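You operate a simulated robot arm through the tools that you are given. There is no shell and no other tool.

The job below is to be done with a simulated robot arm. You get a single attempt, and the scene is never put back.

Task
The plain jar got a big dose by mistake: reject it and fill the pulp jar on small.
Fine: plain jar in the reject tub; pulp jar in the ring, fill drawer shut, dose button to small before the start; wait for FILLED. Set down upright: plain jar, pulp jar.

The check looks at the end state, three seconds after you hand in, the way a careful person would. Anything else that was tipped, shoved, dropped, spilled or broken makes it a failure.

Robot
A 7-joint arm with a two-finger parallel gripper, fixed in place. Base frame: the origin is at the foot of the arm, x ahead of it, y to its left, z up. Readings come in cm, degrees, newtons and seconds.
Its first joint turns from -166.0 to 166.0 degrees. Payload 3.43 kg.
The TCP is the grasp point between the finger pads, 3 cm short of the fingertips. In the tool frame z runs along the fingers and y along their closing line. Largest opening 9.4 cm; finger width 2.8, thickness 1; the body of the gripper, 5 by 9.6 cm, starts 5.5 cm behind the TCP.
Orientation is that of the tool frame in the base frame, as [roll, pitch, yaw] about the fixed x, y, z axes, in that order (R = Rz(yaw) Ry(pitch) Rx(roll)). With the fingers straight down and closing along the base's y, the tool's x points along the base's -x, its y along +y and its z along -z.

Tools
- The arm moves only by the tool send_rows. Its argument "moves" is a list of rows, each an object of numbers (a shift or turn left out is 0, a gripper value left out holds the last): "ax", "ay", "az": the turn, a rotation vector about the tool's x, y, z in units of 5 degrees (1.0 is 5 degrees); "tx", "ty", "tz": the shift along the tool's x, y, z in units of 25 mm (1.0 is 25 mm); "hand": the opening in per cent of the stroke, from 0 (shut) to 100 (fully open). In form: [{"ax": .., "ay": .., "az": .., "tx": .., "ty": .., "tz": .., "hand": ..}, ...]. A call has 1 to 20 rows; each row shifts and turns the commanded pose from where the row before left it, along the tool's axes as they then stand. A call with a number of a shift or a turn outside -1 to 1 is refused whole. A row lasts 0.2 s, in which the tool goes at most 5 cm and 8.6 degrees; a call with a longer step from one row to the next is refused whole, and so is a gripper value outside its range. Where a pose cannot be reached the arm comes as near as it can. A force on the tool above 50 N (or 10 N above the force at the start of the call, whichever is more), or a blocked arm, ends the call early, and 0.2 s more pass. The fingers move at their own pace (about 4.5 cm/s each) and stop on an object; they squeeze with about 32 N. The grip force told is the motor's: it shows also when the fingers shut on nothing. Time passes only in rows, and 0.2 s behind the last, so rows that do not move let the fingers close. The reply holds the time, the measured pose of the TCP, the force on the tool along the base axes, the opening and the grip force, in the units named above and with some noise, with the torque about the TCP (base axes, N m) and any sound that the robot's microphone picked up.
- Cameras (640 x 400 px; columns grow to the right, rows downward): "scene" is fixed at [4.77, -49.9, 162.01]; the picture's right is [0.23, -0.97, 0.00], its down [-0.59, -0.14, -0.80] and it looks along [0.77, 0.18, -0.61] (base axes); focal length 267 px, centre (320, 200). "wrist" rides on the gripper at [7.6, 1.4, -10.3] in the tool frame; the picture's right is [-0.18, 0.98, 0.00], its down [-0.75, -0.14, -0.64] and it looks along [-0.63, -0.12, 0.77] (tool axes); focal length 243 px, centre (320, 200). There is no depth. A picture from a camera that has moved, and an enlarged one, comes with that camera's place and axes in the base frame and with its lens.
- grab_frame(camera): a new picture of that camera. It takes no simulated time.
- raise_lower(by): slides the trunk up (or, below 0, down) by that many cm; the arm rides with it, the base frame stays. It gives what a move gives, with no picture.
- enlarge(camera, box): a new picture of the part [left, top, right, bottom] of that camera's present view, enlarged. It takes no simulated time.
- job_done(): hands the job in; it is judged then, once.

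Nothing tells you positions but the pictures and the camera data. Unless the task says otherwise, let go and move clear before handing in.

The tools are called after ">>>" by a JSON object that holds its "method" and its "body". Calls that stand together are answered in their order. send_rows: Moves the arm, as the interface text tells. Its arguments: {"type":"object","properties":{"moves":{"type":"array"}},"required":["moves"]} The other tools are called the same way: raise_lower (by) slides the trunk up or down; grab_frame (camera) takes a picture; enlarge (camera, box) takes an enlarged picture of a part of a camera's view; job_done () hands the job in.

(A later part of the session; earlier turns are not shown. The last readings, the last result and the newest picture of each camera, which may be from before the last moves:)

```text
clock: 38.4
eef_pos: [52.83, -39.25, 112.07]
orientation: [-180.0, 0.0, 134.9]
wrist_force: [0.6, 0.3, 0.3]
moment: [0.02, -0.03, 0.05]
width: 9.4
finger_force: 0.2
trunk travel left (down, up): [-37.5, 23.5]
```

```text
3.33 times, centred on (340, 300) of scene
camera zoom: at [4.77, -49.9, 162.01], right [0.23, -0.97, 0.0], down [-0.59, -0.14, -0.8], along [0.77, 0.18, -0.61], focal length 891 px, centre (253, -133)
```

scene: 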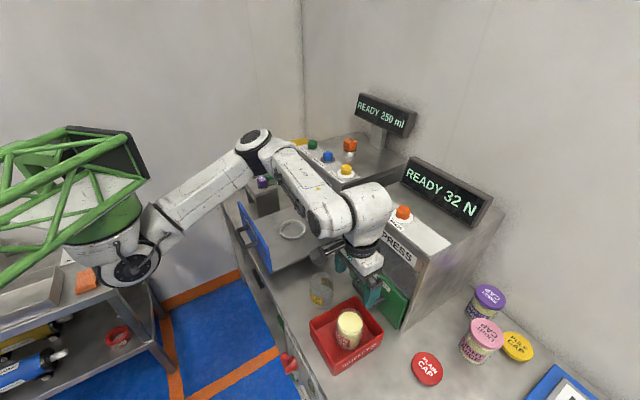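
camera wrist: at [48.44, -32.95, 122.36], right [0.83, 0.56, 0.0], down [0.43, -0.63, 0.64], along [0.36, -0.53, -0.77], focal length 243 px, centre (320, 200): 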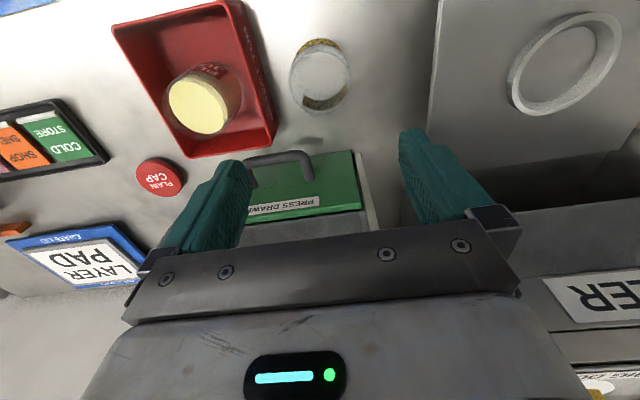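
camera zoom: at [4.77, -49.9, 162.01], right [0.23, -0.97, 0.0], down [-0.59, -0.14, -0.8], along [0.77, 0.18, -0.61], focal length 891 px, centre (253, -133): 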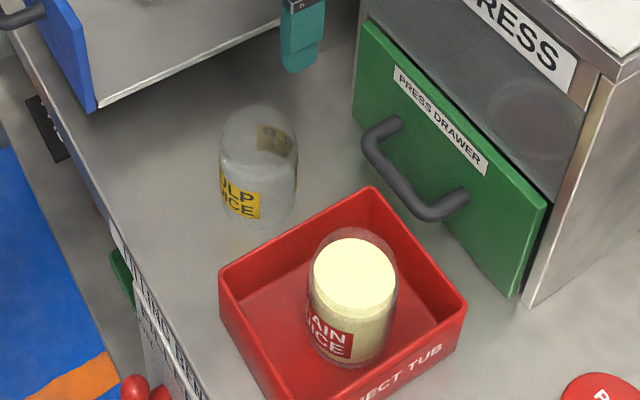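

The pulp jar's centre is about (52.6,-39.05), nearly right under the TCP. I'll descend partway and re-check.

>>> {"method": "send_rows", "body": {"moves": [{"tx": 0.1}, {"tz": 0.6}, {"tz": 0.6}, {"tz": 0.6}, {"tz": 0.6}, {"tz": 0.6}, {"tz": 0.6}, {"tz": 0.6}, {}, {}]}}

>>> {"method": "grab_frame", "body": {"camera": "wrist"}}

>>> {"method": "enlarge", "body": {"camera": "scene", "box": [270, 210, 390, 330]}}

```text
clock: 40.6
eef_pos: [52.61, -38.99, 101.56]
orientation: [179.9, 0.0, 135.1]
wrist_force: [0.3, -0.6, -0.1]
moment: [0.0, -0.01, 0.02]
width: 9.38
finger_force: 0.0
trunk travel left (down, up): [-37.5, 23.5]
```

```text
taken
camera wrist: at [48.04, -32.6, 111.64], right [0.83, 0.56, 0.0], down [0.43, -0.63, 0.64], along [0.36, -0.53, -0.77], focal length 243 px, centre (320, 200)
```

wrist: 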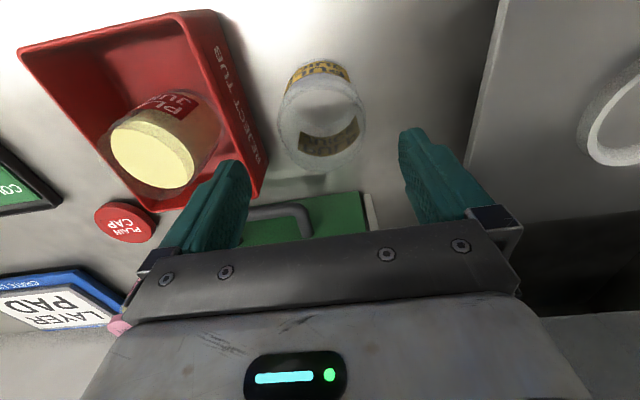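

```text
3.33 times, centred on (330, 270) of scene
camera zoom: at [4.77, -49.9, 162.01], right [0.23, -0.97, 0.0], down [-0.59, -0.14, -0.8], along [0.77, 0.18, -0.61], focal length 891 px, centre (287, -33)
```

zoom: 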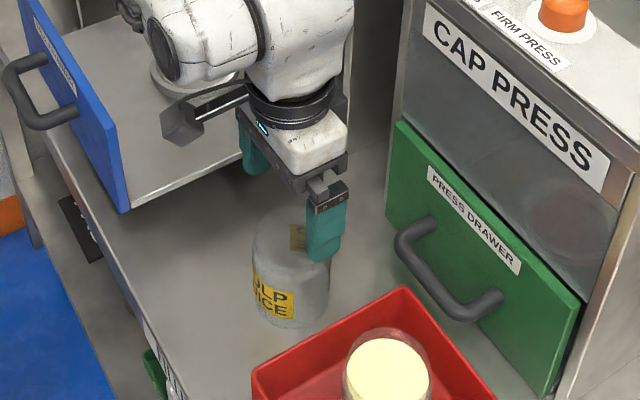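

The jar is centred between the fingers. Before going lower I want to check that the forearm clears the tall blue drawer panel.

>>> {"method": "grab_frame", "body": {"camera": "scene"}}

>>> {"method": "enlarge", "body": {"camera": "scene", "box": [170, 100, 370, 300]}}

```text
taken
```

scene: 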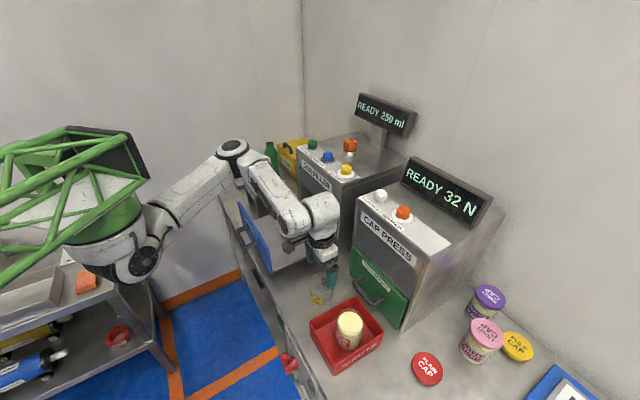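

```text
2.00 times, centred on (270, 200) of scene
camera zoom: at [4.77, -49.9, 162.01], right [0.23, -0.97, 0.0], down [-0.59, -0.14, -0.8], along [0.77, 0.18, -0.61], focal length 534 px, centre (420, 200)
```

zoom: 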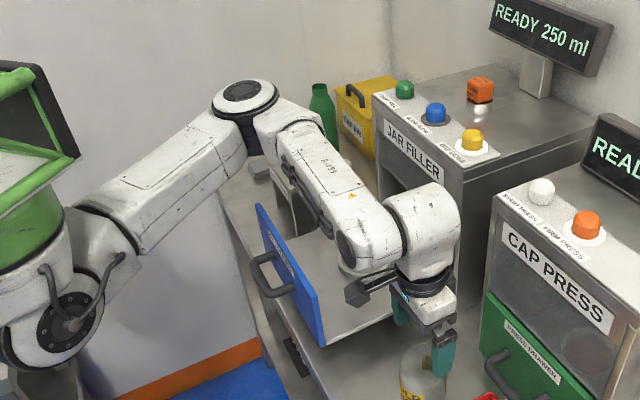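

The forearm would pass only 1–2 cm from the panel's near corner if I went straight down. I'll raise the trunk 15 cm and bring the TCP back down, so the elbow and forearm sit higher over the panel.

>>> {"method": "raise_lower", "body": {"by": 15}}

>>> {"method": "send_rows", "body": {"moves": [{"tz": 0.6}, {"tz": 0.8}, {"tz": 0.8}, {"tz": 0.8}, {"tz": 0.8}, {"tz": 0.8}, {"tz": 0.8}, {"tz": 0.6}, {}, {}]}}

>>> {"method": "enlarge", "body": {"camera": "scene", "box": [170, 100, 370, 300]}}

>>> {"method": "grab_frame", "body": {"camera": "wrist"}}

```text
clock: 42.3
eef_pos: [52.4, -38.85, 116.42]
orientation: [180.0, 0.0, 135.0]
wrist_force: [-0.2, -0.6, 0.4]
moment: [-0.01, -0.02, 0.02]
width: 9.39
finger_force: 0.1
trunk travel left (down, up): [-52.5, 8.5]
```

```text
clock: 44.5
eef_pos: [52.33, -38.94, 101.48]
orientation: [-180.0, 0.0, 135.0]
wrist_force: [0.0, -0.5, -0.3]
moment: [-0.03, 0.02, 0.02]
width: 9.38
finger_force: 0.2
trunk travel left (down, up): [-52.5, 8.5]
```

```text
2.00 times, centred on (270, 200) of scene
camera zoom: at [4.77, -49.9, 162.01], right [0.23, -0.97, 0.0], down [-0.59, -0.14, -0.8], along [0.77, 0.18, -0.61], focal length 534 px, centre (420, 200)
```

zoom: 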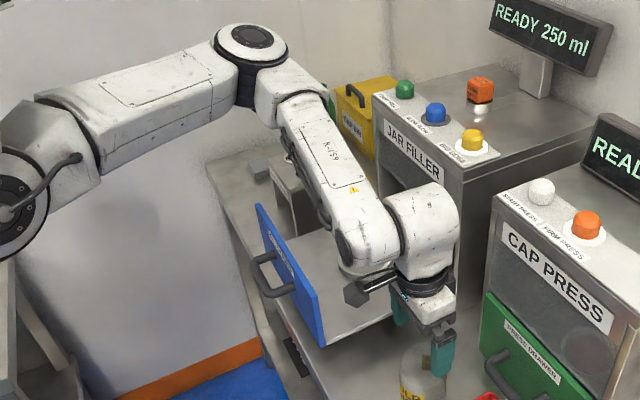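

```text
taken
camera wrist: at [47.97, -32.51, 111.71], right [0.83, 0.56, 0.0], down [0.43, -0.63, 0.64], along [0.36, -0.53, -0.77], focal length 243 px, centre (320, 200)
```

wrist: 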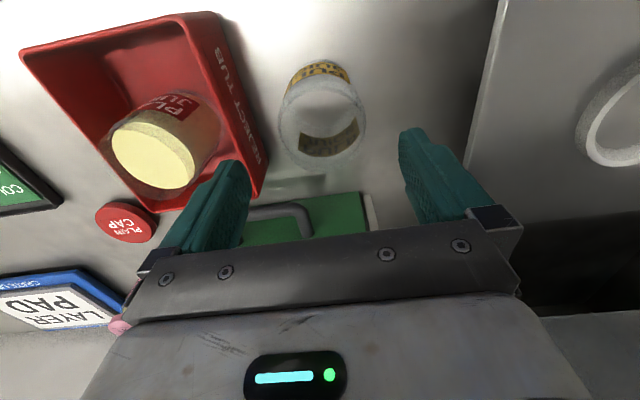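

The forearm is now well above the panel. Descending to grip height around the pulp jar.

>>> {"method": "send_rows", "body": {"moves": [{"tz": 0.4}, {"tz": 0.5}, {"tz": 0.5}, {"tz": 0.5}, {"tz": 0.5}, {"tz": 0.5}, {"tz": 0.5}, {"tz": 0.4}, {"tz": 0.3}, {"tz": 0.1}, {}, {}]}}

>>> {"method": "grab_frame", "body": {"camera": "wrist"}}

>>> {"method": "enlarge", "body": {"camera": "scene", "box": [220, 180, 380, 340]}}

```text
clock: 47.1
eef_pos: [52.45, -38.9, 90.99]
orientation: [-180.0, -0.1, 134.9]
wrist_force: [0.4, -0.8, -0.1]
moment: [0.0, 0.01, -0.03]
width: 9.38
finger_force: 0.0
trunk travel left (down, up): [-52.5, 8.5]
```

```text
taken
camera wrist: at [48.04, -32.56, 101.21], right [0.83, 0.56, 0.0], down [0.43, -0.63, 0.64], along [0.36, -0.53, -0.77], focal length 243 px, centre (320, 200)
```

wrist: 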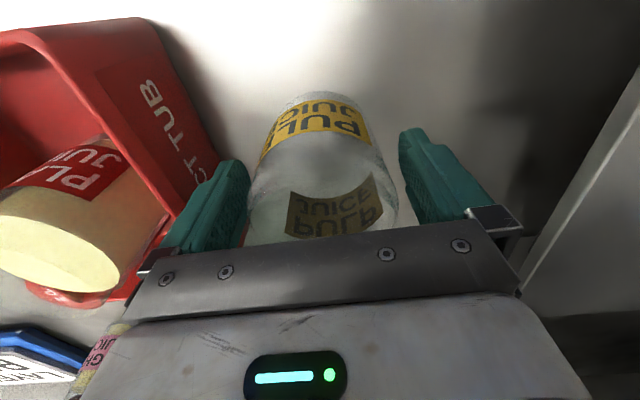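

```text
2.50 times, centred on (300, 260) of scene
camera zoom: at [4.77, -49.9, 162.01], right [0.23, -0.97, 0.0], down [-0.59, -0.14, -0.8], along [0.77, 0.18, -0.61], focal length 668 px, centre (370, 50)
```

zoom: 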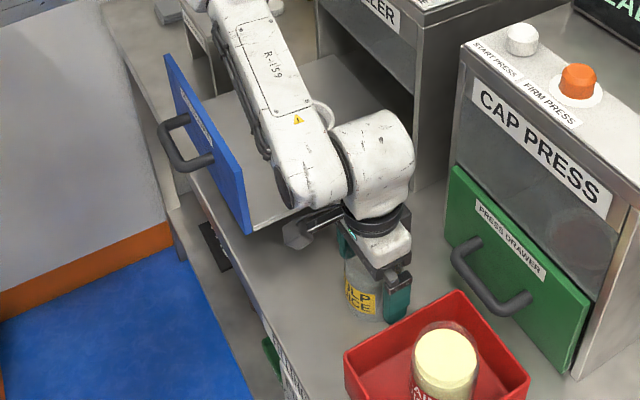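

The jar sits between the fingers and everything else is clear. Closing.

>>> {"method": "send_rows", "body": {"moves": [{"hand": 0}, {"hand": 0}, {"hand": 0}, {"hand": 0}, {"hand": 0}, {"hand": 0}]}}

>>> {"method": "grab_frame", "body": {"camera": "wrist"}}

```text
clock: 48.5
eef_pos: [52.46, -38.99, 91.01]
orientation: [-180.0, -0.1, 135.0]
wrist_force: [0.4, -0.6, -0.2]
moment: [0.05, -0.04, 0.0]
width: 7.01
finger_force: 32.1
trunk travel left (down, up): [-52.5, 8.5]
```

```text
taken
camera wrist: at [48.04, -32.55, 101.21], right [0.83, 0.56, 0.0], down [0.43, -0.63, 0.64], along [0.36, -0.53, -0.77], focal length 243 px, centre (320, 200)
```

wrist: 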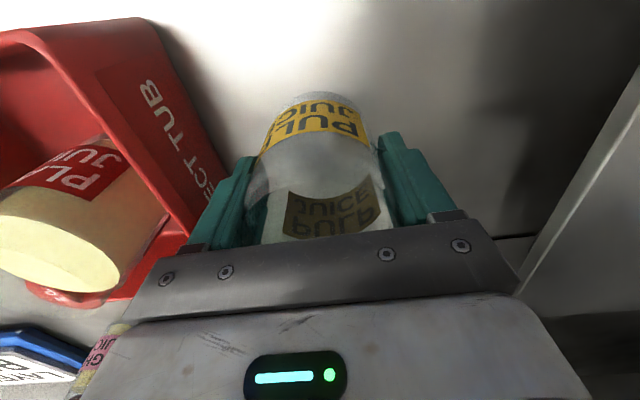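

Pulp jar gripped at 7.01 width. Lifting straight up.

>>> {"method": "send_rows", "body": {"moves": [{"tz": -0.2}, {"tz": -0.4}, {"tz": -0.6}, {"tz": -0.7}, {"tz": -0.7}, {"tz": -0.7}, {"tz": -0.7}, {"tz": -0.7}, {"tz": -0.7}, {"tz": -0.7}, {"tz": -0.7}, {"tz": -0.6}, {"tz": -0.4}, {"tz": -0.2}, {}]}}

>>> {"method": "grab_frame", "body": {"camera": "wrist"}}

>>> {"method": "grab_frame", "body": {"camera": "scene"}}

```text
clock: 51.7
eef_pos: [52.41, -38.82, 110.76]
orientation: [180.0, 0.0, 135.0]
wrist_force: [-0.3, -0.2, -0.7]
moment: [0.02, 0.01, -0.02]
width: 6.99
finger_force: 31.7
trunk travel left (down, up): [-52.5, 8.5]
```

```text
taken
camera wrist: at [48.1, -32.61, 121.12], right [0.83, 0.56, 0.0], down [0.43, -0.63, 0.64], along [0.36, -0.53, -0.77], focal length 243 px, centre (320, 200)
```

wrist: 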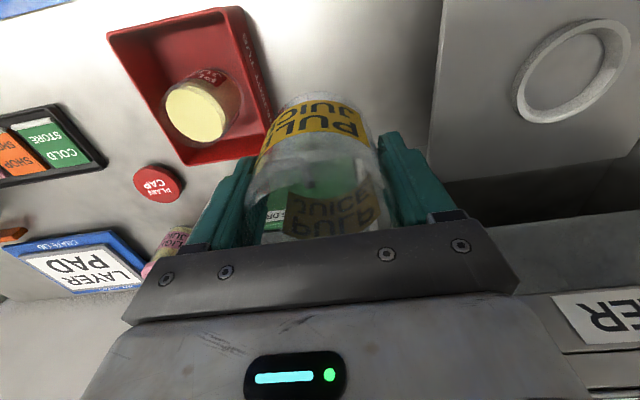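

```text
taken
```

scene: 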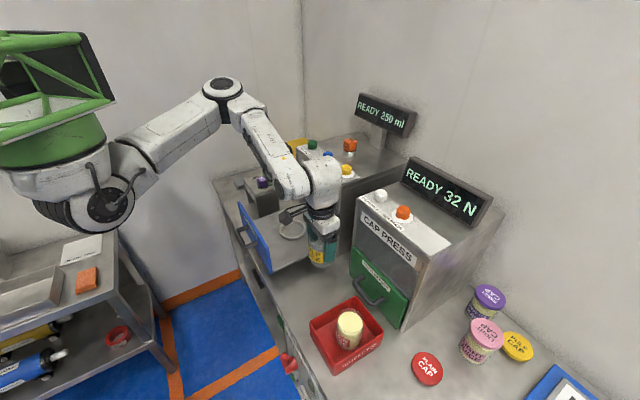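

The jar is in the air. I'll carry it over to above the ring at about (73.85,-22.8).

>>> {"method": "send_rows", "body": {"moves": [{"tx": -0.05, "ty": 0.3}, {"tx": -0.08, "ty": 0.5}, {"tx": -0.11, "ty": 0.8}, {"tx": -0.11, "ty": 0.8}, {"tx": -0.11, "ty": 0.8}, {"tx": -0.11, "ty": 0.8}, {"tx": -0.11, "ty": 0.8}, {"tx": -0.11, "ty": 0.8}, {"tx": -0.11, "ty": 0.8}, {"tx": -0.11, "ty": 0.8}, {"tx": -0.11, "ty": 0.8}, {"tx": -0.11, "ty": 0.8}, {"tx": -0.11, "ty": 0.8}, {"tx": -0.09, "ty": 0.6}, {"tx": -0.06, "ty": 0.43}, {}, {}]}}

>>> {"method": "grab_frame", "body": {"camera": "wrist"}}

>>> {"method": "grab_frame", "body": {"camera": "scene"}}

```text
clock: 55.3
eef_pos: [73.91, -22.84, 110.99]
orientation: [-180.0, 0.0, 134.9]
wrist_force: [0.2, -0.3, -1.0]
moment: [0.0, -0.01, -0.02]
width: 6.99
finger_force: 32.5
trunk travel left (down, up): [-52.5, 8.5]
```

```text
taken
camera wrist: at [69.51, -16.47, 121.21], right [0.83, 0.56, 0.0], down [0.43, -0.63, 0.64], along [0.36, -0.53, -0.77], focal length 243 px, centre (320, 200)
```

wrist: 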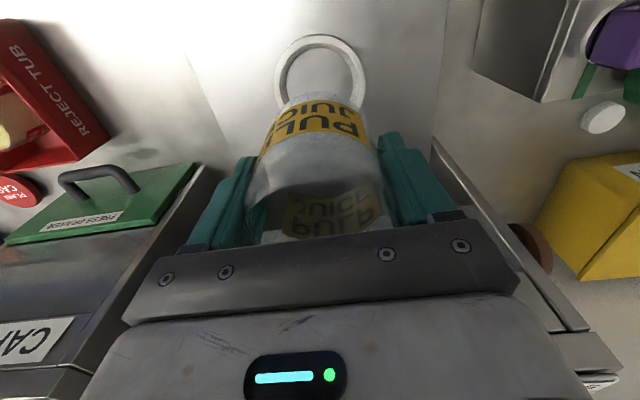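

```text
taken
```

scene: 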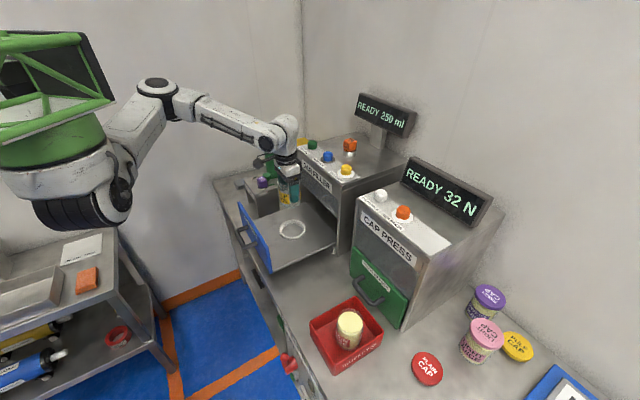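

Aligned over the ring at (73.89,-22.83). I'll lower to just above the ring and check before seating.

>>> {"method": "send_rows", "body": {"moves": [{"tz": 0.3}, {"tz": 0.5}, {"tz": 0.5}, {"tz": 0.5}, {"tz": 0.5}, {"tz": 0.5}, {"tz": 0.5}, {"tz": 0.5}, {"tz": 0.4}, {"tz": 0.3}, {"tz": 0.1}, {}, {}]}}

>>> {"method": "grab_frame", "body": {"camera": "wrist"}}

>>> {"method": "enlarge", "body": {"camera": "scene", "box": [250, 170, 340, 260]}}

>>> {"method": "enlarge", "body": {"camera": "wrist", "box": [230, 40, 410, 180]}}

```text
clock: 58.1
eef_pos: [73.8, -22.91, 99.48]
orientation: [179.9, 0.0, 135.0]
wrist_force: [-0.9, -0.1, -0.4]
moment: [-0.01, 0.01, -0.04]
width: 6.97
finger_force: 31.9
trunk travel left (down, up): [-52.5, 8.5]
```

```text
taken
camera wrist: at [69.47, -16.53, 109.68], right [0.83, 0.56, 0.0], down [0.43, -0.63, 0.64], along [0.36, -0.53, -0.77], focal length 243 px, centre (320, 200)
```

wrist: 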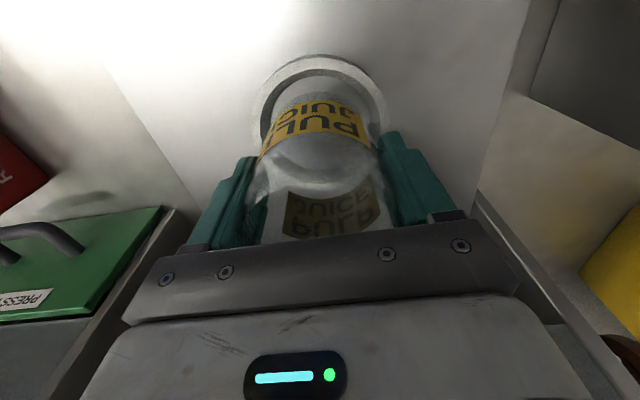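

```text
4.44 times, centred on (295, 215) of scene
camera zoom: at [4.77, -49.9, 162.01], right [0.23, -0.97, 0.0], down [-0.59, -0.14, -0.8], along [0.77, 0.18, -0.61], focal length 1188 px, centre (431, 133)
```

zoom: 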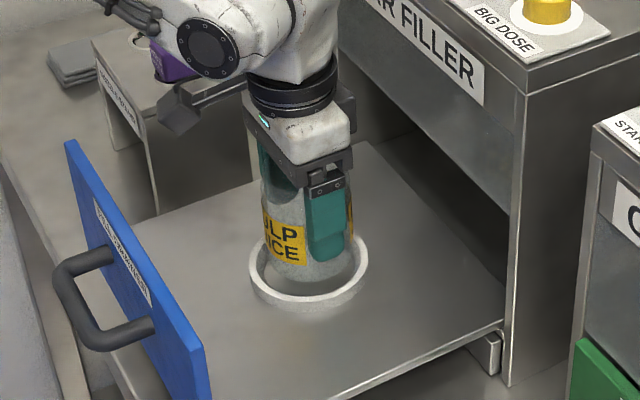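

```text
2.86 times, centred on (320, 110) of wrist
camera zoom: at [69.47, -16.53, 109.68], right [0.83, 0.56, 0.0], down [0.43, -0.63, 0.64], along [0.36, -0.53, -0.77], focal length 693 px, centre (320, 457)
```

zoom: 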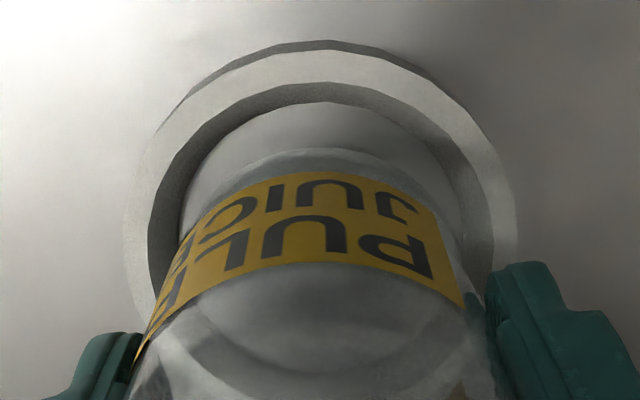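

The jar looks centred over the ring. Lowering in small steps while watching the force.

>>> {"method": "send_rows", "body": {"moves": [{"tz": 0.12}, {"tz": 0.12}, {"tz": 0.12}, {"tz": 0.12}, {}]}}

>>> {"method": "enlarge", "body": {"camera": "scene", "box": [250, 170, 340, 260]}}

```text
clock: 59.3
eef_pos: [73.82, -22.8, 98.13]
orientation: [-180.0, 0.1, 135.0]
wrist_force: [-0.1, -0.2, -1.1]
moment: [0.01, 0.02, 0.01]
width: 7.0
finger_force: 31.5
trunk travel left (down, up): [-52.5, 8.5]
```

```text
4.44 times, centred on (295, 215) of scene
camera zoom: at [4.77, -49.9, 162.01], right [0.23, -0.97, 0.0], down [-0.59, -0.14, -0.8], along [0.77, 0.18, -0.61], focal length 1188 px, centre (431, 133)
```

zoom: 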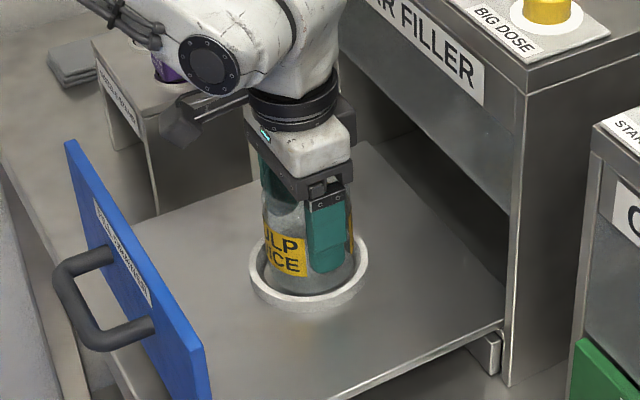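

The base is now inside the ring with no contact force. I'll continue until it seats on the tray.

>>> {"method": "send_rows", "body": {"moves": [{"tz": 0.08}, {"tz": 0.08}, {}]}}

>>> {"method": "send_rows", "body": {"moves": [{"tz": 0.06}, {"tz": 0.06}, {}]}}

>>> {"method": "enlarge", "body": {"camera": "scene", "box": [250, 170, 340, 260]}}

```text
clock: 60.1
eef_pos: [73.74, -22.85, 97.98]
orientation: [-180.0, 0.1, 135.0]
wrist_force: [0.1, 0.6, -1.1]
moment: [0.02, -0.01, 0.0]
width: 6.98
finger_force: 31.8
trunk travel left (down, up): [-52.5, 8.5]
```

```text
clock: 60.9
eef_pos: [73.85, -22.84, 97.75]
orientation: [179.9, 0.2, 134.9]
wrist_force: [0.2, 1.0, 13.0]
moment: [0.07, 0.0, 0.01]
width: 7.01
finger_force: 31.9
trunk travel left (down, up): [-52.5, 8.5]
```

```text
4.44 times, centred on (295, 215) of scene
camera zoom: at [4.77, -49.9, 162.01], right [0.23, -0.97, 0.0], down [-0.59, -0.14, -0.8], along [0.77, 0.18, -0.61], focal length 1188 px, centre (431, 133)
```

zoom: 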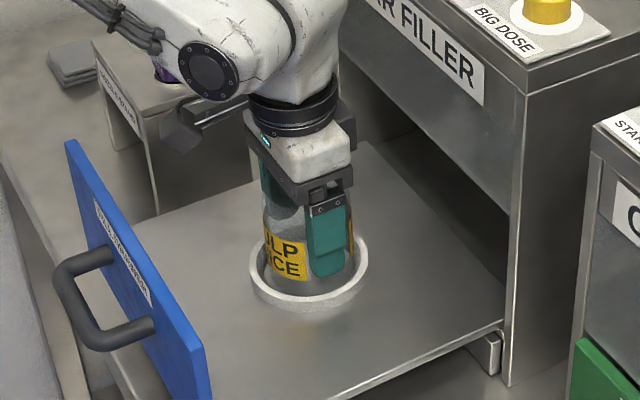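

The jar is seated, with 13 N of contact at the expected height. Releasing and rising.

>>> {"method": "send_rows", "body": {"moves": [{"hand": 76}, {"hand": 80}, {"hand": 90}, {"hand": 96}, {}, {}]}}

>>> {"method": "grab_frame", "body": {"camera": "wrist"}}

>>> {"method": "enlarge", "body": {"camera": "scene", "box": [250, 170, 340, 260]}}

```text
clock: 62.3
eef_pos: [73.72, -22.89, 97.6]
orientation: [-180.0, -0.1, 135.0]
wrist_force: [0.4, -0.6, 0.0]
moment: [-0.01, 0.02, 0.03]
width: 9.01
finger_force: 0.1
trunk travel left (down, up): [-52.5, 8.5]
```

```text
taken
camera wrist: at [69.46, -16.46, 107.79], right [0.83, 0.56, 0.0], down [0.43, -0.63, 0.64], along [0.36, -0.53, -0.77], focal length 243 px, centre (320, 200)
```

wrist: 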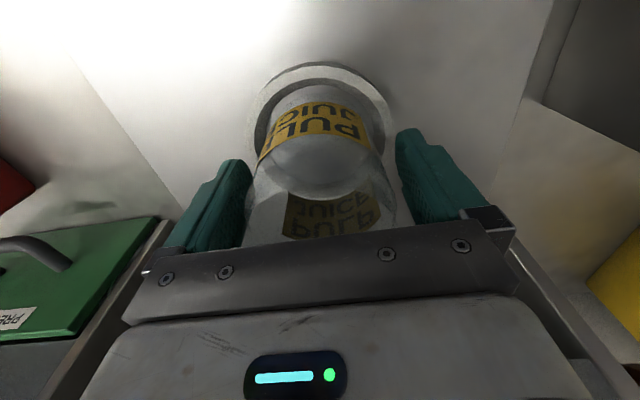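

```text
4.44 times, centred on (295, 215) of scene
camera zoom: at [4.77, -49.9, 162.01], right [0.23, -0.97, 0.0], down [-0.59, -0.14, -0.8], along [0.77, 0.18, -0.61], focal length 1188 px, centre (431, 133)
```

zoom: 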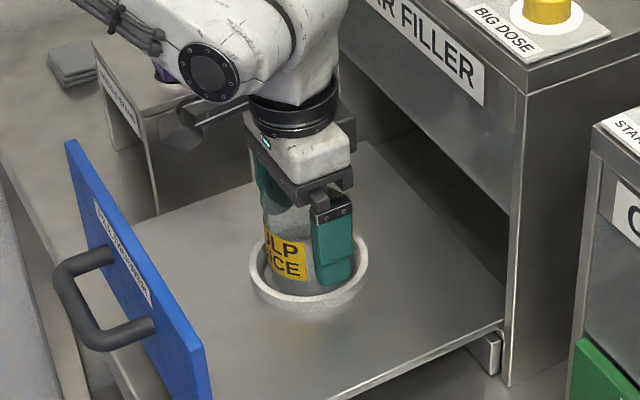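

The jar is free in the ring. Rising straight up to z ~126.

>>> {"method": "send_rows", "body": {"moves": [{"tz": -0.2}, {"tz": -0.4}, {"tz": -0.6}, {"tz": -0.8}, {"tz": -0.8}, {"tz": -0.8}, {"tz": -0.8}, {"tz": -0.8}, {"tz": -0.8}, {"tz": -0.8}, {"tz": -0.8}, {"tz": -0.8}, {"tz": -0.8}, {"tz": -0.8}, {"tz": -0.8}, {"tz": -0.4}, {}, {}]}}

>>> {"method": "grab_frame", "body": {"camera": "wrist"}}

>>> {"method": "grab_frame", "body": {"camera": "scene"}}

>>> {"method": "enlarge", "body": {"camera": "scene", "box": [225, 180, 345, 280]}}

```text
clock: 66.1
eef_pos: [73.71, -22.92, 125.72]
orientation: [180.0, 0.0, 135.0]
wrist_force: [-0.3, 0.7, 0.0]
moment: [-0.02, -0.03, -0.01]
width: 9.02
finger_force: 0.1
trunk travel left (down, up): [-52.5, 8.5]
```

```text
taken
camera wrist: at [69.41, -16.49, 135.88], right [0.83, 0.56, 0.0], down [0.43, -0.63, 0.64], along [0.36, -0.53, -0.77], focal length 243 px, centre (320, 200)
```

wrist: 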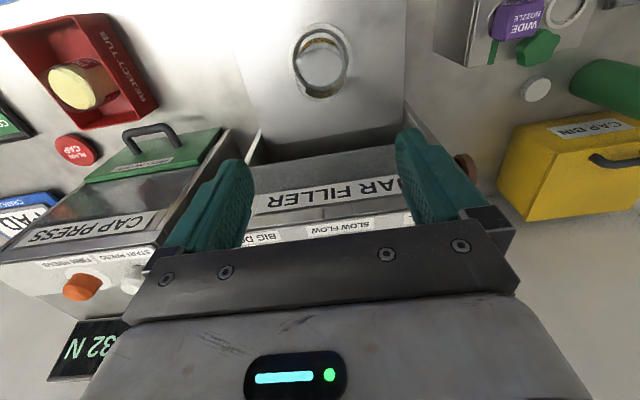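

```text
taken
```

scene: 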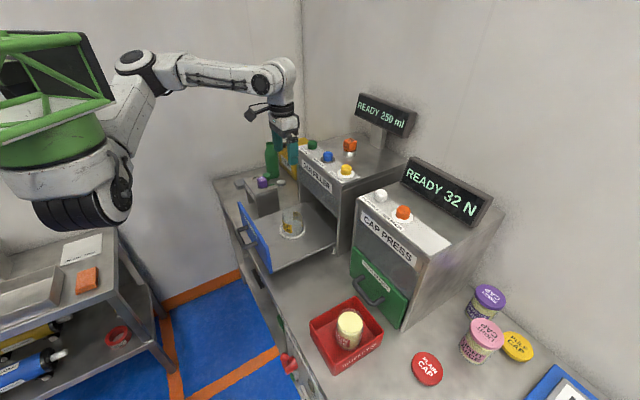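

```text
4.00 times, centred on (285, 230) of scene
camera zoom: at [4.77, -49.9, 162.01], right [0.23, -0.97, 0.0], down [-0.59, -0.14, -0.8], along [0.77, 0.18, -0.61], focal length 1069 px, centre (460, 80)
```

zoom: 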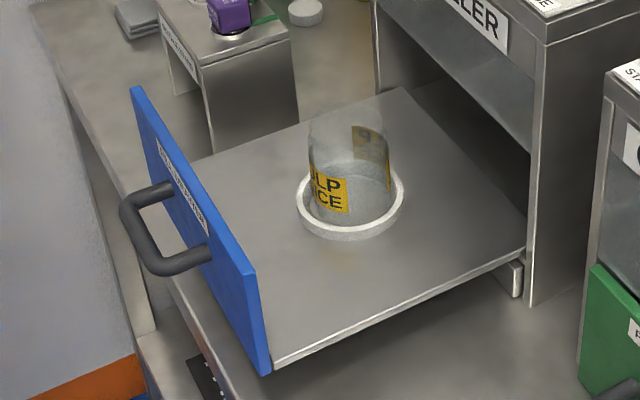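

The pulp jar stands in the ring. Next is the dose button, so I'll close the fingers, rise a little and move above the yellow BIG DOSE button near (79.4,-41).

>>> {"method": "send_rows", "body": {"moves": [{"tz": -0.9, "hand": 0}, {"tz": -0.9}, {"tx": -0.5, "ty": -0.26}, {"tx": -0.8, "ty": -0.42}, {"tx": -0.8, "ty": -0.42}, {"tx": -0.8, "ty": -0.42}, {"tx": -0.8, "ty": -0.42}, {"tx": -0.8, "ty": -0.42}, {"tx": -0.8, "ty": -0.42}, {"tx": -0.8, "ty": -0.42}, {"tx": -0.6, "ty": -0.3}, {}, {}]}}

>>> {"method": "grab_frame", "body": {"camera": "wrist"}}

>>> {"method": "grab_frame", "body": {"camera": "scene"}}

```text
clock: 68.9
eef_pos: [79.51, -40.94, 130.05]
orientation: [-180.0, 0.0, 134.9]
wrist_force: [0.5, -0.4, 0.0]
moment: [-0.03, 0.0, 0.02]
width: 0.0
finger_force: 32.1
trunk travel left (down, up): [-52.5, 8.5]
```

```text
taken
camera wrist: at [75.27, -34.56, 140.3], right [0.83, 0.56, 0.0], down [0.43, -0.63, 0.64], along [0.36, -0.53, -0.77], focal length 243 px, centre (320, 200)
```

wrist: 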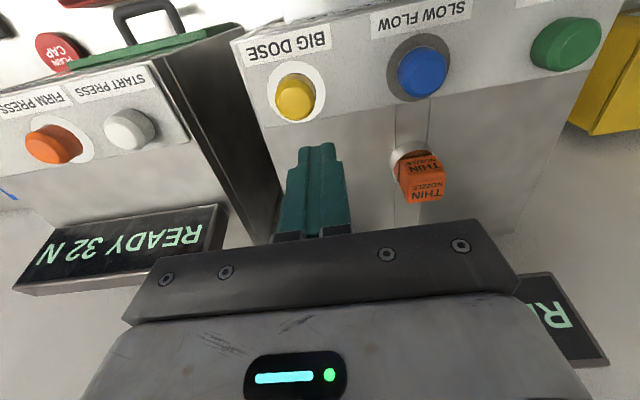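

```text
taken
```

scene: 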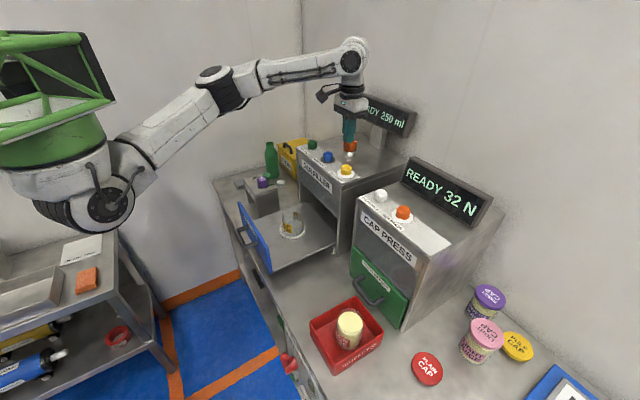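

I can see the button panel clearly now. I'll zoom in to locate the button centres accurately.

>>> {"method": "enlarge", "body": {"camera": "wrist", "box": [240, 20, 360, 140]}}

>>> {"method": "enlarge", "body": {"camera": "wrist", "box": [380, 0, 620, 150]}}

>>> {"method": "enlarge", "body": {"camera": "scene", "box": [295, 90, 395, 190]}}

```text
3.33 times, centred on (300, 80) of wrist
camera zoom: at [75.27, -34.56, 140.3], right [0.83, 0.56, 0.0], down [0.43, -0.63, 0.64], along [0.36, -0.53, -0.77], focal length 809 px, centre (387, 600)
```

zoom: 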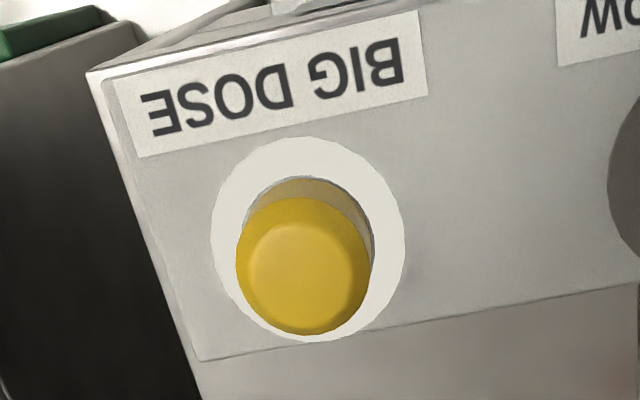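

```text
2.67 times, centred on (500, 75) of wrist
camera zoom: at [75.27, -34.56, 140.3], right [0.83, 0.56, 0.0], down [0.43, -0.63, 0.64], along [0.36, -0.53, -0.77], focal length 647 px, centre (-160, 533)
```

zoom: 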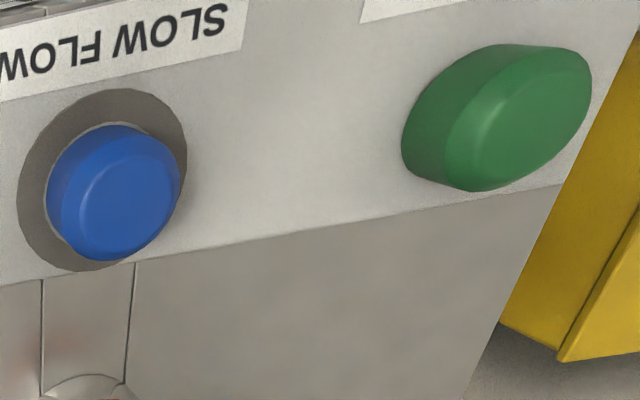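

```text
4.00 times, centred on (345, 140) of scene
camera zoom: at [4.77, -49.9, 162.01], right [0.23, -0.97, 0.0], down [-0.59, -0.14, -0.8], along [0.77, 0.18, -0.61], focal length 1069 px, centre (220, 440)
```

zoom: 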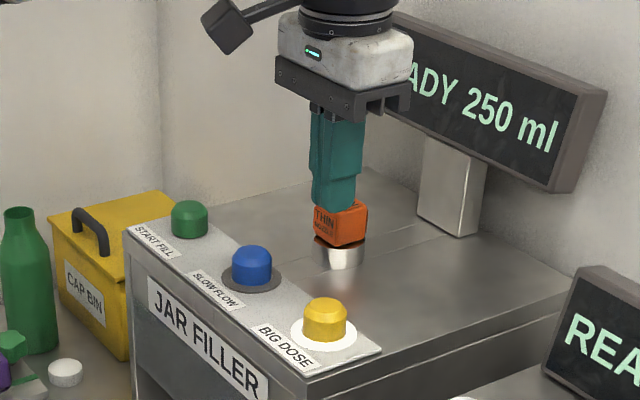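

Yellow's top refines to about (77.3,-41.4,119) and green to about (92.8,-26.2,119). I'll correct laterally and come down to just above yellow.

>>> {"method": "send_rows", "body": {"moves": [{"tx": 0.26, "ty": -0.39}, {"tx": 0.26, "ty": -0.39}, {}, {"tz": 0.6}, {"tz": 0.6}, {"tz": 0.6}, {"tz": 0.6}, {}, {}]}}

>>> {"method": "grab_frame", "body": {"camera": "wrist"}}

>>> {"method": "enlarge", "body": {"camera": "scene", "box": [295, 90, 395, 190]}}

```text
clock: 70.9
eef_pos: [77.21, -41.51, 124.16]
orientation: [180.0, 0.0, 135.0]
wrist_force: [1.1, 1.0, -0.7]
moment: [0.0, 0.01, -0.03]
width: 0.0
finger_force: 31.9
trunk travel left (down, up): [-52.5, 8.5]
```

```text
taken
camera wrist: at [72.84, -35.2, 134.37], right [0.83, 0.56, 0.0], down [0.43, -0.63, 0.64], along [0.36, -0.53, -0.77], focal length 243 px, centre (320, 200)
```

wrist: 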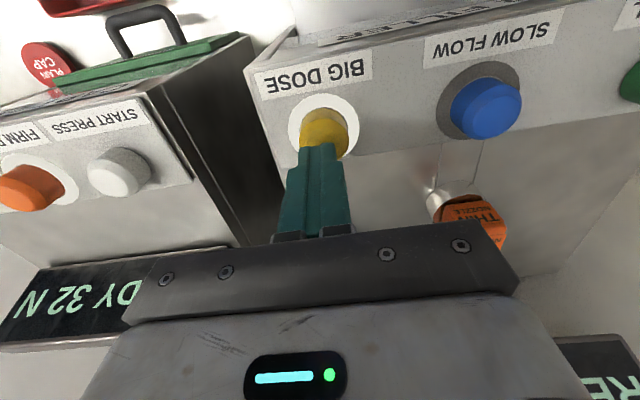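

```text
4.00 times, centred on (345, 140) of scene
camera zoom: at [4.77, -49.9, 162.01], right [0.23, -0.97, 0.0], down [-0.59, -0.14, -0.8], along [0.77, 0.18, -0.61], focal length 1069 px, centre (220, 440)
```

zoom: 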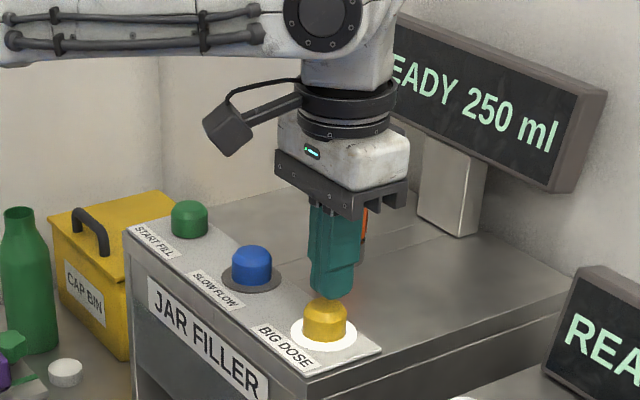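

The closed fingertips are right above the yellow button, so I'll press down in small steps.

>>> {"method": "send_rows", "body": {"moves": [{"tz": 0.2}, {"tz": 0.2}, {"tz": 0.15}, {"tz": 0.1}, {"tz": 0.1}, {}]}}

>>> {"method": "enlarge", "body": {"camera": "scene", "box": [295, 90, 435, 190]}}

```text
clock: 72.3
eef_pos: [77.32, -41.55, 122.27]
orientation: [-179.9, 0.2, 135.1]
wrist_force: [7.1, -0.9, 15.4]
moment: [0.0, -0.21, -0.02]
width: 0.0
finger_force: 31.8
trunk travel left (down, up): [-52.5, 8.5]
heard: click
```

```text
4.00 times, centred on (365, 140) of scene
camera zoom: at [4.77, -49.9, 162.01], right [0.23, -0.97, 0.0], down [-0.59, -0.14, -0.8], along [0.77, 0.18, -0.61], focal length 1069 px, centre (140, 440)
```

zoom: 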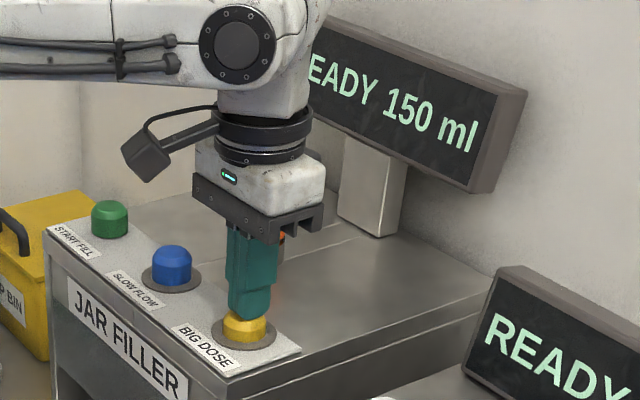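

I heard a click, and the display now reads READY 150 ml with the ring dark, so the dose is small. I'll rise, then move out in front of the drawer handle.

>>> {"method": "send_rows", "body": {"moves": [{"tz": -0.3}, {"tz": -0.6}, {"tz": -0.9}, {"tz": -0.9}, {"tz": -0.8}, {}]}}

>>> {"method": "send_rows", "body": {"moves": [{"tx": 0.6, "ty": 0.15}, {"tx": 0.86, "ty": 0.22}, {"tx": 0.86, "ty": 0.22}, {"tx": 0.86, "ty": 0.22}, {"tx": 0.86, "ty": 0.22}, {"tx": 0.86, "ty": 0.22}, {"tx": 0.86, "ty": 0.22}, {"tx": 0.86, "ty": 0.22}, {"tx": 0.86, "ty": 0.22}, {"tx": 0.86, "ty": 0.22}, {"tx": 0.86, "ty": 0.22}, {"tx": 0.86, "ty": 0.22}, {"tx": 0.86, "ty": 0.22}, {"tx": 0.86, "ty": 0.22}, {"tx": 0.86, "ty": 0.22}, {"tx": 0.86, "ty": 0.22}, {"tx": 0.86, "ty": 0.22}, {"tx": 0.86, "ty": 0.22}, {"tx": 0.86, "ty": 0.22}, {"tx": 0.5, "ty": 0.15}]}}

>>> {"method": "grab_frame", "body": {"camera": "scene"}}

>>> {"method": "grab_frame", "body": {"camera": "wrist"}}

```text
clock: 73.7
eef_pos: [77.27, -41.47, 130.96]
orientation: [-179.9, 0.0, 135.0]
wrist_force: [0.3, -0.3, -0.3]
moment: [0.01, 0.03, -0.03]
width: 0.01
finger_force: 32.4
trunk travel left (down, up): [-52.5, 8.5]
```

```text
clock: 77.9
eef_pos: [58.3, -9.68, 130.61]
orientation: [-179.9, 0.0, 135.0]
wrist_force: [0.0, -0.1, 0.1]
moment: [0.02, 0.02, 0.0]
width: 0.01
finger_force: 31.9
out of reach, approached as far as the arm can: row 18, 19, 20
trunk travel left (down, up): [-52.5, 8.5]
```

```text
taken
```

scene: 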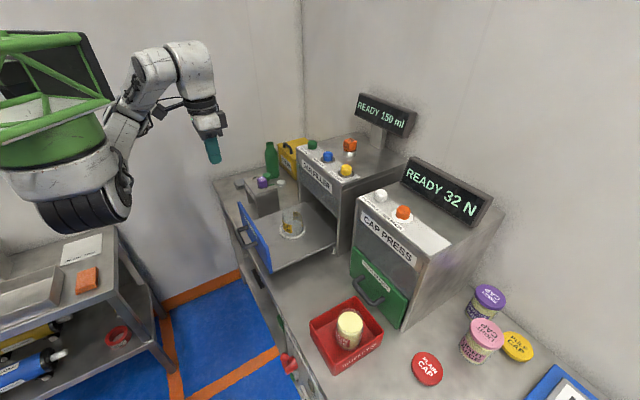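

```text
taken
camera wrist: at [53.98, -3.22, 140.83], right [0.83, 0.56, 0.0], down [0.43, -0.63, 0.64], along [0.36, -0.53, -0.77], focal length 243 px, centre (320, 200)
```

wrist: 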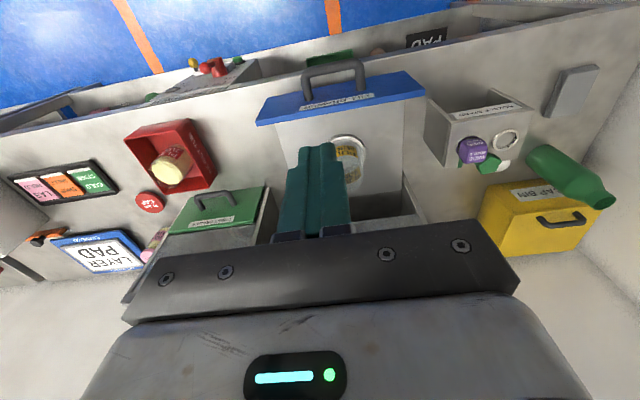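

The move was clipped because the arm is folded close to its shoulder at this height. I'll lower the TCP first, still well above the handle, and see whether that position opens up.

>>> {"method": "send_rows", "body": {"moves": [{"tz": 0.5}, {"tz": 0.8}, {"tz": 0.8}, {"tz": 0.8}, {"tz": 0.8}, {"tz": 0.8}, {"tz": 0.6}, {}, {}]}}

>>> {"method": "grab_frame", "body": {"camera": "scene"}}

>>> {"method": "grab_frame", "body": {"camera": "wrist"}}

```text
clock: 79.9
eef_pos: [58.26, -9.65, 130.66]
orientation: [-179.9, 0.0, 134.9]
wrist_force: [0.0, 0.0, -1.6]
moment: [-0.01, 0.02, 0.0]
width: 0.0
finger_force: 31.8
out of reach, approached as far as the arm can: row 1, 2, 3, 4, 5, 6, 7
trunk travel left (down, up): [-52.5, 8.5]
```

```text
taken
```

scene: 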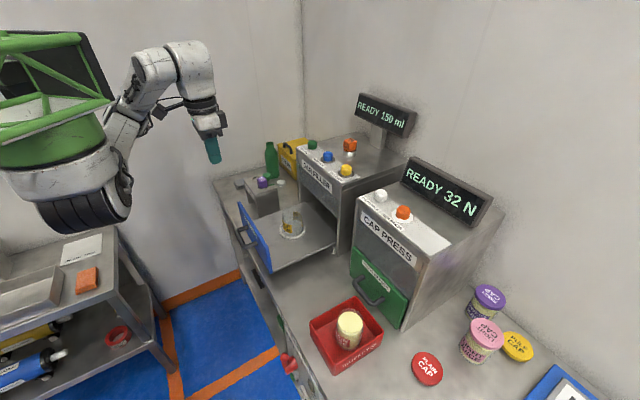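

```text
taken
camera wrist: at [53.98, -3.22, 140.84], right [0.83, 0.56, 0.0], down [0.43, -0.63, 0.64], along [0.36, -0.53, -0.77], focal length 243 px, centre (320, 200)
```

wrist: 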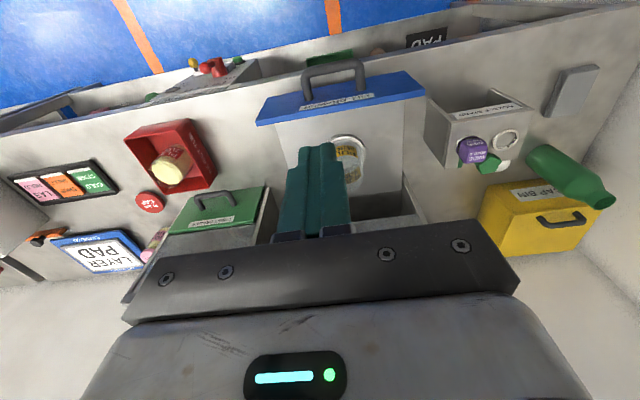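

The arm is stuck at a joint limit here. I'll back up a small step toward the drawer to see how the commanded pose behaves.

>>> {"method": "send_rows", "body": {"moves": [{"tx": -0.8}, {}]}}

```text
clock: 80.5
eef_pos: [59.73, -10.93, 130.54]
orientation: [180.0, -0.1, 135.1]
wrist_force: [-0.8, 1.4, -0.2]
moment: [0.01, 0.01, -0.01]
width: 0.02
finger_force: 32.0
trunk travel left (down, up): [-52.5, 8.5]
```

The command resets to the achieved pose, which is good. I'll test going down from here.

>>> {"method": "send_rows", "body": {"moves": [{"tx": -0.8}, {"tz": 0.6}, {"tz": 0.6}, {"tz": 0.6}, {}]}}

>>> {"method": "grab_frame", "body": {"camera": "scene"}}

```text
clock: 81.7
eef_pos: [61.15, -12.57, 126.07]
orientation: [179.9, 0.0, 135.0]
wrist_force: [-0.1, -0.3, 0.6]
moment: [-0.01, -0.02, -0.03]
width: 0.0
finger_force: 31.7
trunk travel left (down, up): [-52.5, 8.5]
```

```text
taken
```

scene: 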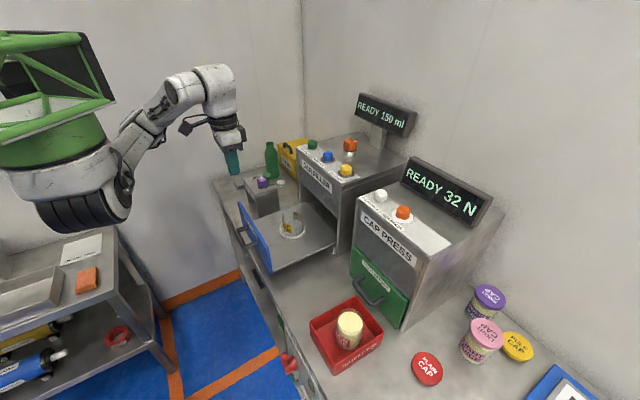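

I can move here, so the limit is probably in the wrist with this yaw. I'll turn the tool back toward yaw 170, which is fine for pushing, and try to reach the spot in front of the handle.

>>> {"method": "send_rows", "body": {"moves": [{"az": -1}, {"az": -1}, {"az": -1}, {"az": -1}, {"az": -1}, {"az": -1}, {"az": -1}, {}]}}

>>> {"method": "send_rows", "body": {"moves": [{"tx": 0.55, "ty": 0.55}, {"tx": 0.55, "ty": 0.55}, {"tx": 0.55, "ty": 0.55}, {"tx": 0.55, "ty": 0.55}, {"tx": 0.55, "ty": 0.55}, {}]}}

>>> {"method": "grab_frame", "body": {"camera": "scene"}}

>>> {"method": "grab_frame", "body": {"camera": "wrist"}}

```text
clock: 83.5
eef_pos: [60.94, -12.37, 126.0]
orientation: [-180.0, 0.1, 170.0]
wrist_force: [0.0, 0.3, 0.3]
moment: [0.0, -0.02, 0.03]
width: 0.0
finger_force: 31.8
trunk travel left (down, up): [-52.5, 8.5]
```

```text
clock: 84.9
eef_pos: [61.1, -12.36, 125.97]
orientation: [-180.0, 0.0, 170.0]
wrist_force: [-0.9, 0.0, -0.1]
moment: [0.01, 0.01, -0.02]
width: 0.0
finger_force: 32.0
out of reach, approached as far as the arm can: row 1, 2, 3, 4, 5
trunk travel left (down, up): [-52.5, 8.5]
```

```text
taken
```

scene: 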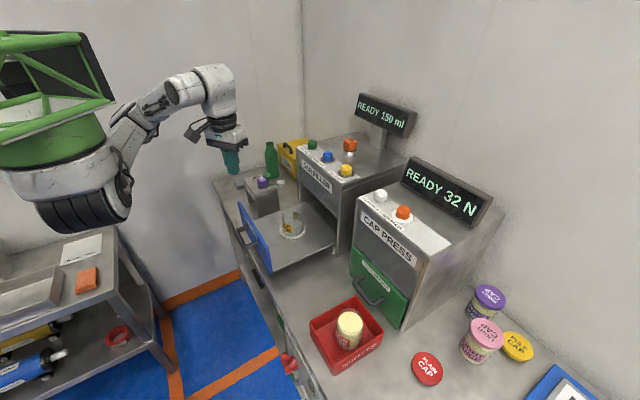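

```text
taken
camera wrist: at [53.87, -9.63, 136.22], right [0.35, 0.94, 0.0], down [0.72, -0.27, 0.64], along [0.6, -0.23, -0.77], focal length 243 px, centre (320, 200)
```

wrist: 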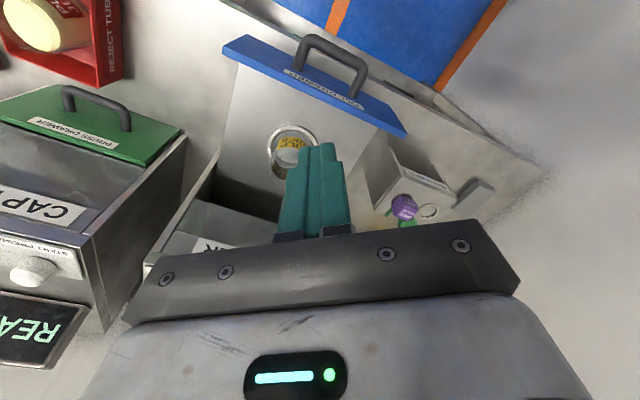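

It's out of reach here too. I'll look closely at the arm's posture to understand which limit it's hitting.

>>> {"method": "enlarge", "body": {"camera": "scene", "box": [0, 20, 260, 250]}}

```text
1.74 times, centred on (130, 135) of scene
camera zoom: at [4.77, -49.9, 162.01], right [0.23, -0.97, 0.0], down [-0.59, -0.14, -0.8], along [0.77, 0.18, -0.61], focal length 465 px, centre (650, 313)
```

zoom: 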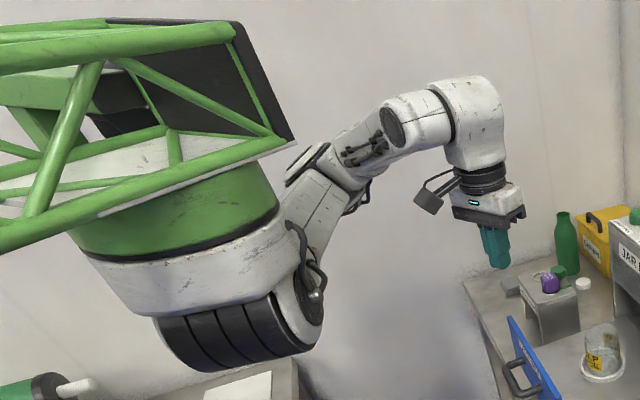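

The arm is folded to its limit because the wrist is too close to the shoulder in height. My plan is to raise the TCP to z≈143 and move in front of the handle there, then lower the trunk so the same arm posture ends up at handle height. First up, and back to yaw 135.

>>> {"method": "send_rows", "body": {"moves": [{"tz": -0.5}, {"tz": -0.8}, {"tz": -0.8}, {"tz": -0.8}, {"tz": -0.8}, {"tz": -0.8}, {"tz": -0.8}, {"tz": -0.8}, {"tz": -0.7}, {"az": 1}, {"az": 1}, {"az": 1}, {"az": 1}, {"az": 1}, {"az": 1}, {"az": 1}, {}]}}

>>> {"method": "send_rows", "body": {"moves": [{"tx": 0.5, "ty": 0.1}, {"tx": 0.6, "ty": 0.1}, {"tx": 0.6, "ty": 0.1}, {"tx": 0.6, "ty": 0.1}, {"tx": 0.6, "ty": 0.1}, {"tx": 0.6, "ty": 0.1}, {"tx": 0.6, "ty": 0.1}, {"tx": 0.5, "ty": 0.1}, {}]}}

>>> {"method": "grab_frame", "body": {"camera": "scene"}}

>>> {"method": "grab_frame", "body": {"camera": "wrist"}}

```text
clock: 88.5
eef_pos: [61.18, -12.69, 142.76]
orientation: [-178.9, -0.3, 133.6]
wrist_force: [-0.5, 0.3, -0.6]
moment: [0.01, 0.01, 0.01]
width: 0.0
finger_force: 32.1
trunk travel left (down, up): [-52.5, 8.5]
```

```text
clock: 89.5
eef_pos: [56.94, -11.63, 142.59]
orientation: [-178.7, -0.1, 125.9]
wrist_force: [0.5, 0.5, -0.7]
moment: [0.02, 0.02, 0.01]
width: 0.0
finger_force: 31.8
trunk travel left (down, up): [-52.5, 8.5]
stopped in row 5: the arm was blocked; the commanded pose is now the measured one
```

```text
taken
```

scene: 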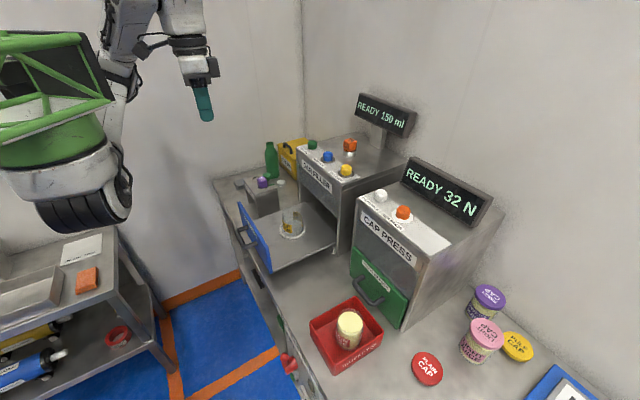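

```text
taken
camera wrist: at [53.76, -4.43, 152.74], right [0.9, 0.43, -0.02], down [0.34, -0.69, 0.64], along [0.26, -0.59, -0.77], focal length 243 px, centre (320, 200)
```

wrist: 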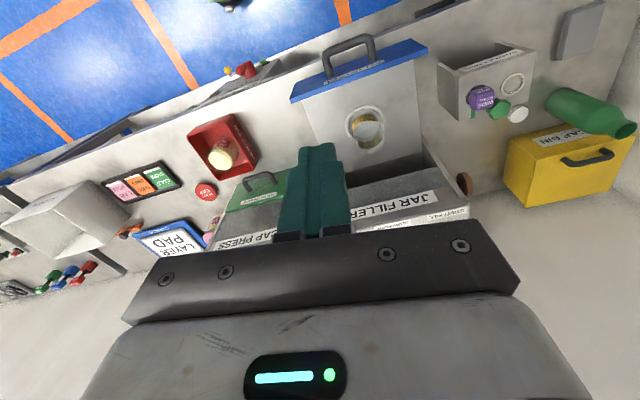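

The arm blocked against its own body, so I'll abandon that route. Instead I'll grip the top edge of the drawer panel from above, with the fingers closing across it, and slide the drawer partway in. I can then finish with a push on the handle from a reachable spot. First I'll back off and straighten the tool.

>>> {"method": "send_rows", "body": {"moves": [{"tx": -0.5}, {"tx": -0.8}, {"tx": -0.8}, {"tx": -0.8}, {"tx": -0.5}, {"ax": -0.26}, {}]}}

>>> {"method": "grab_frame", "body": {"camera": "scene"}}

```text
clock: 91.1
eef_pos: [61.99, -18.22, 142.66]
orientation: [179.8, -0.1, 126.2]
wrist_force: [-1.1, -0.1, 0.1]
moment: [-0.01, 0.03, 0.03]
width: 0.03
finger_force: 31.7
trunk travel left (down, up): [-52.5, 8.5]
```

```text
taken
```

scene: 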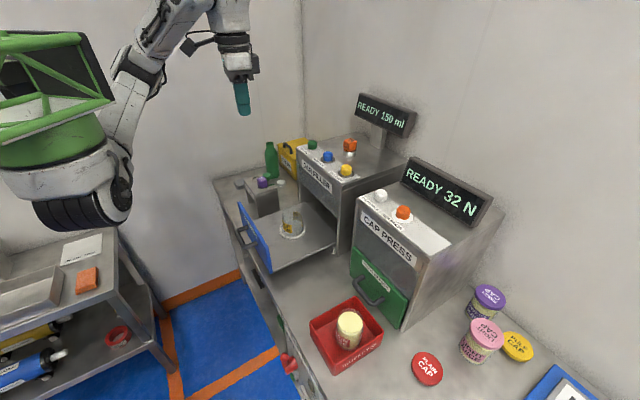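

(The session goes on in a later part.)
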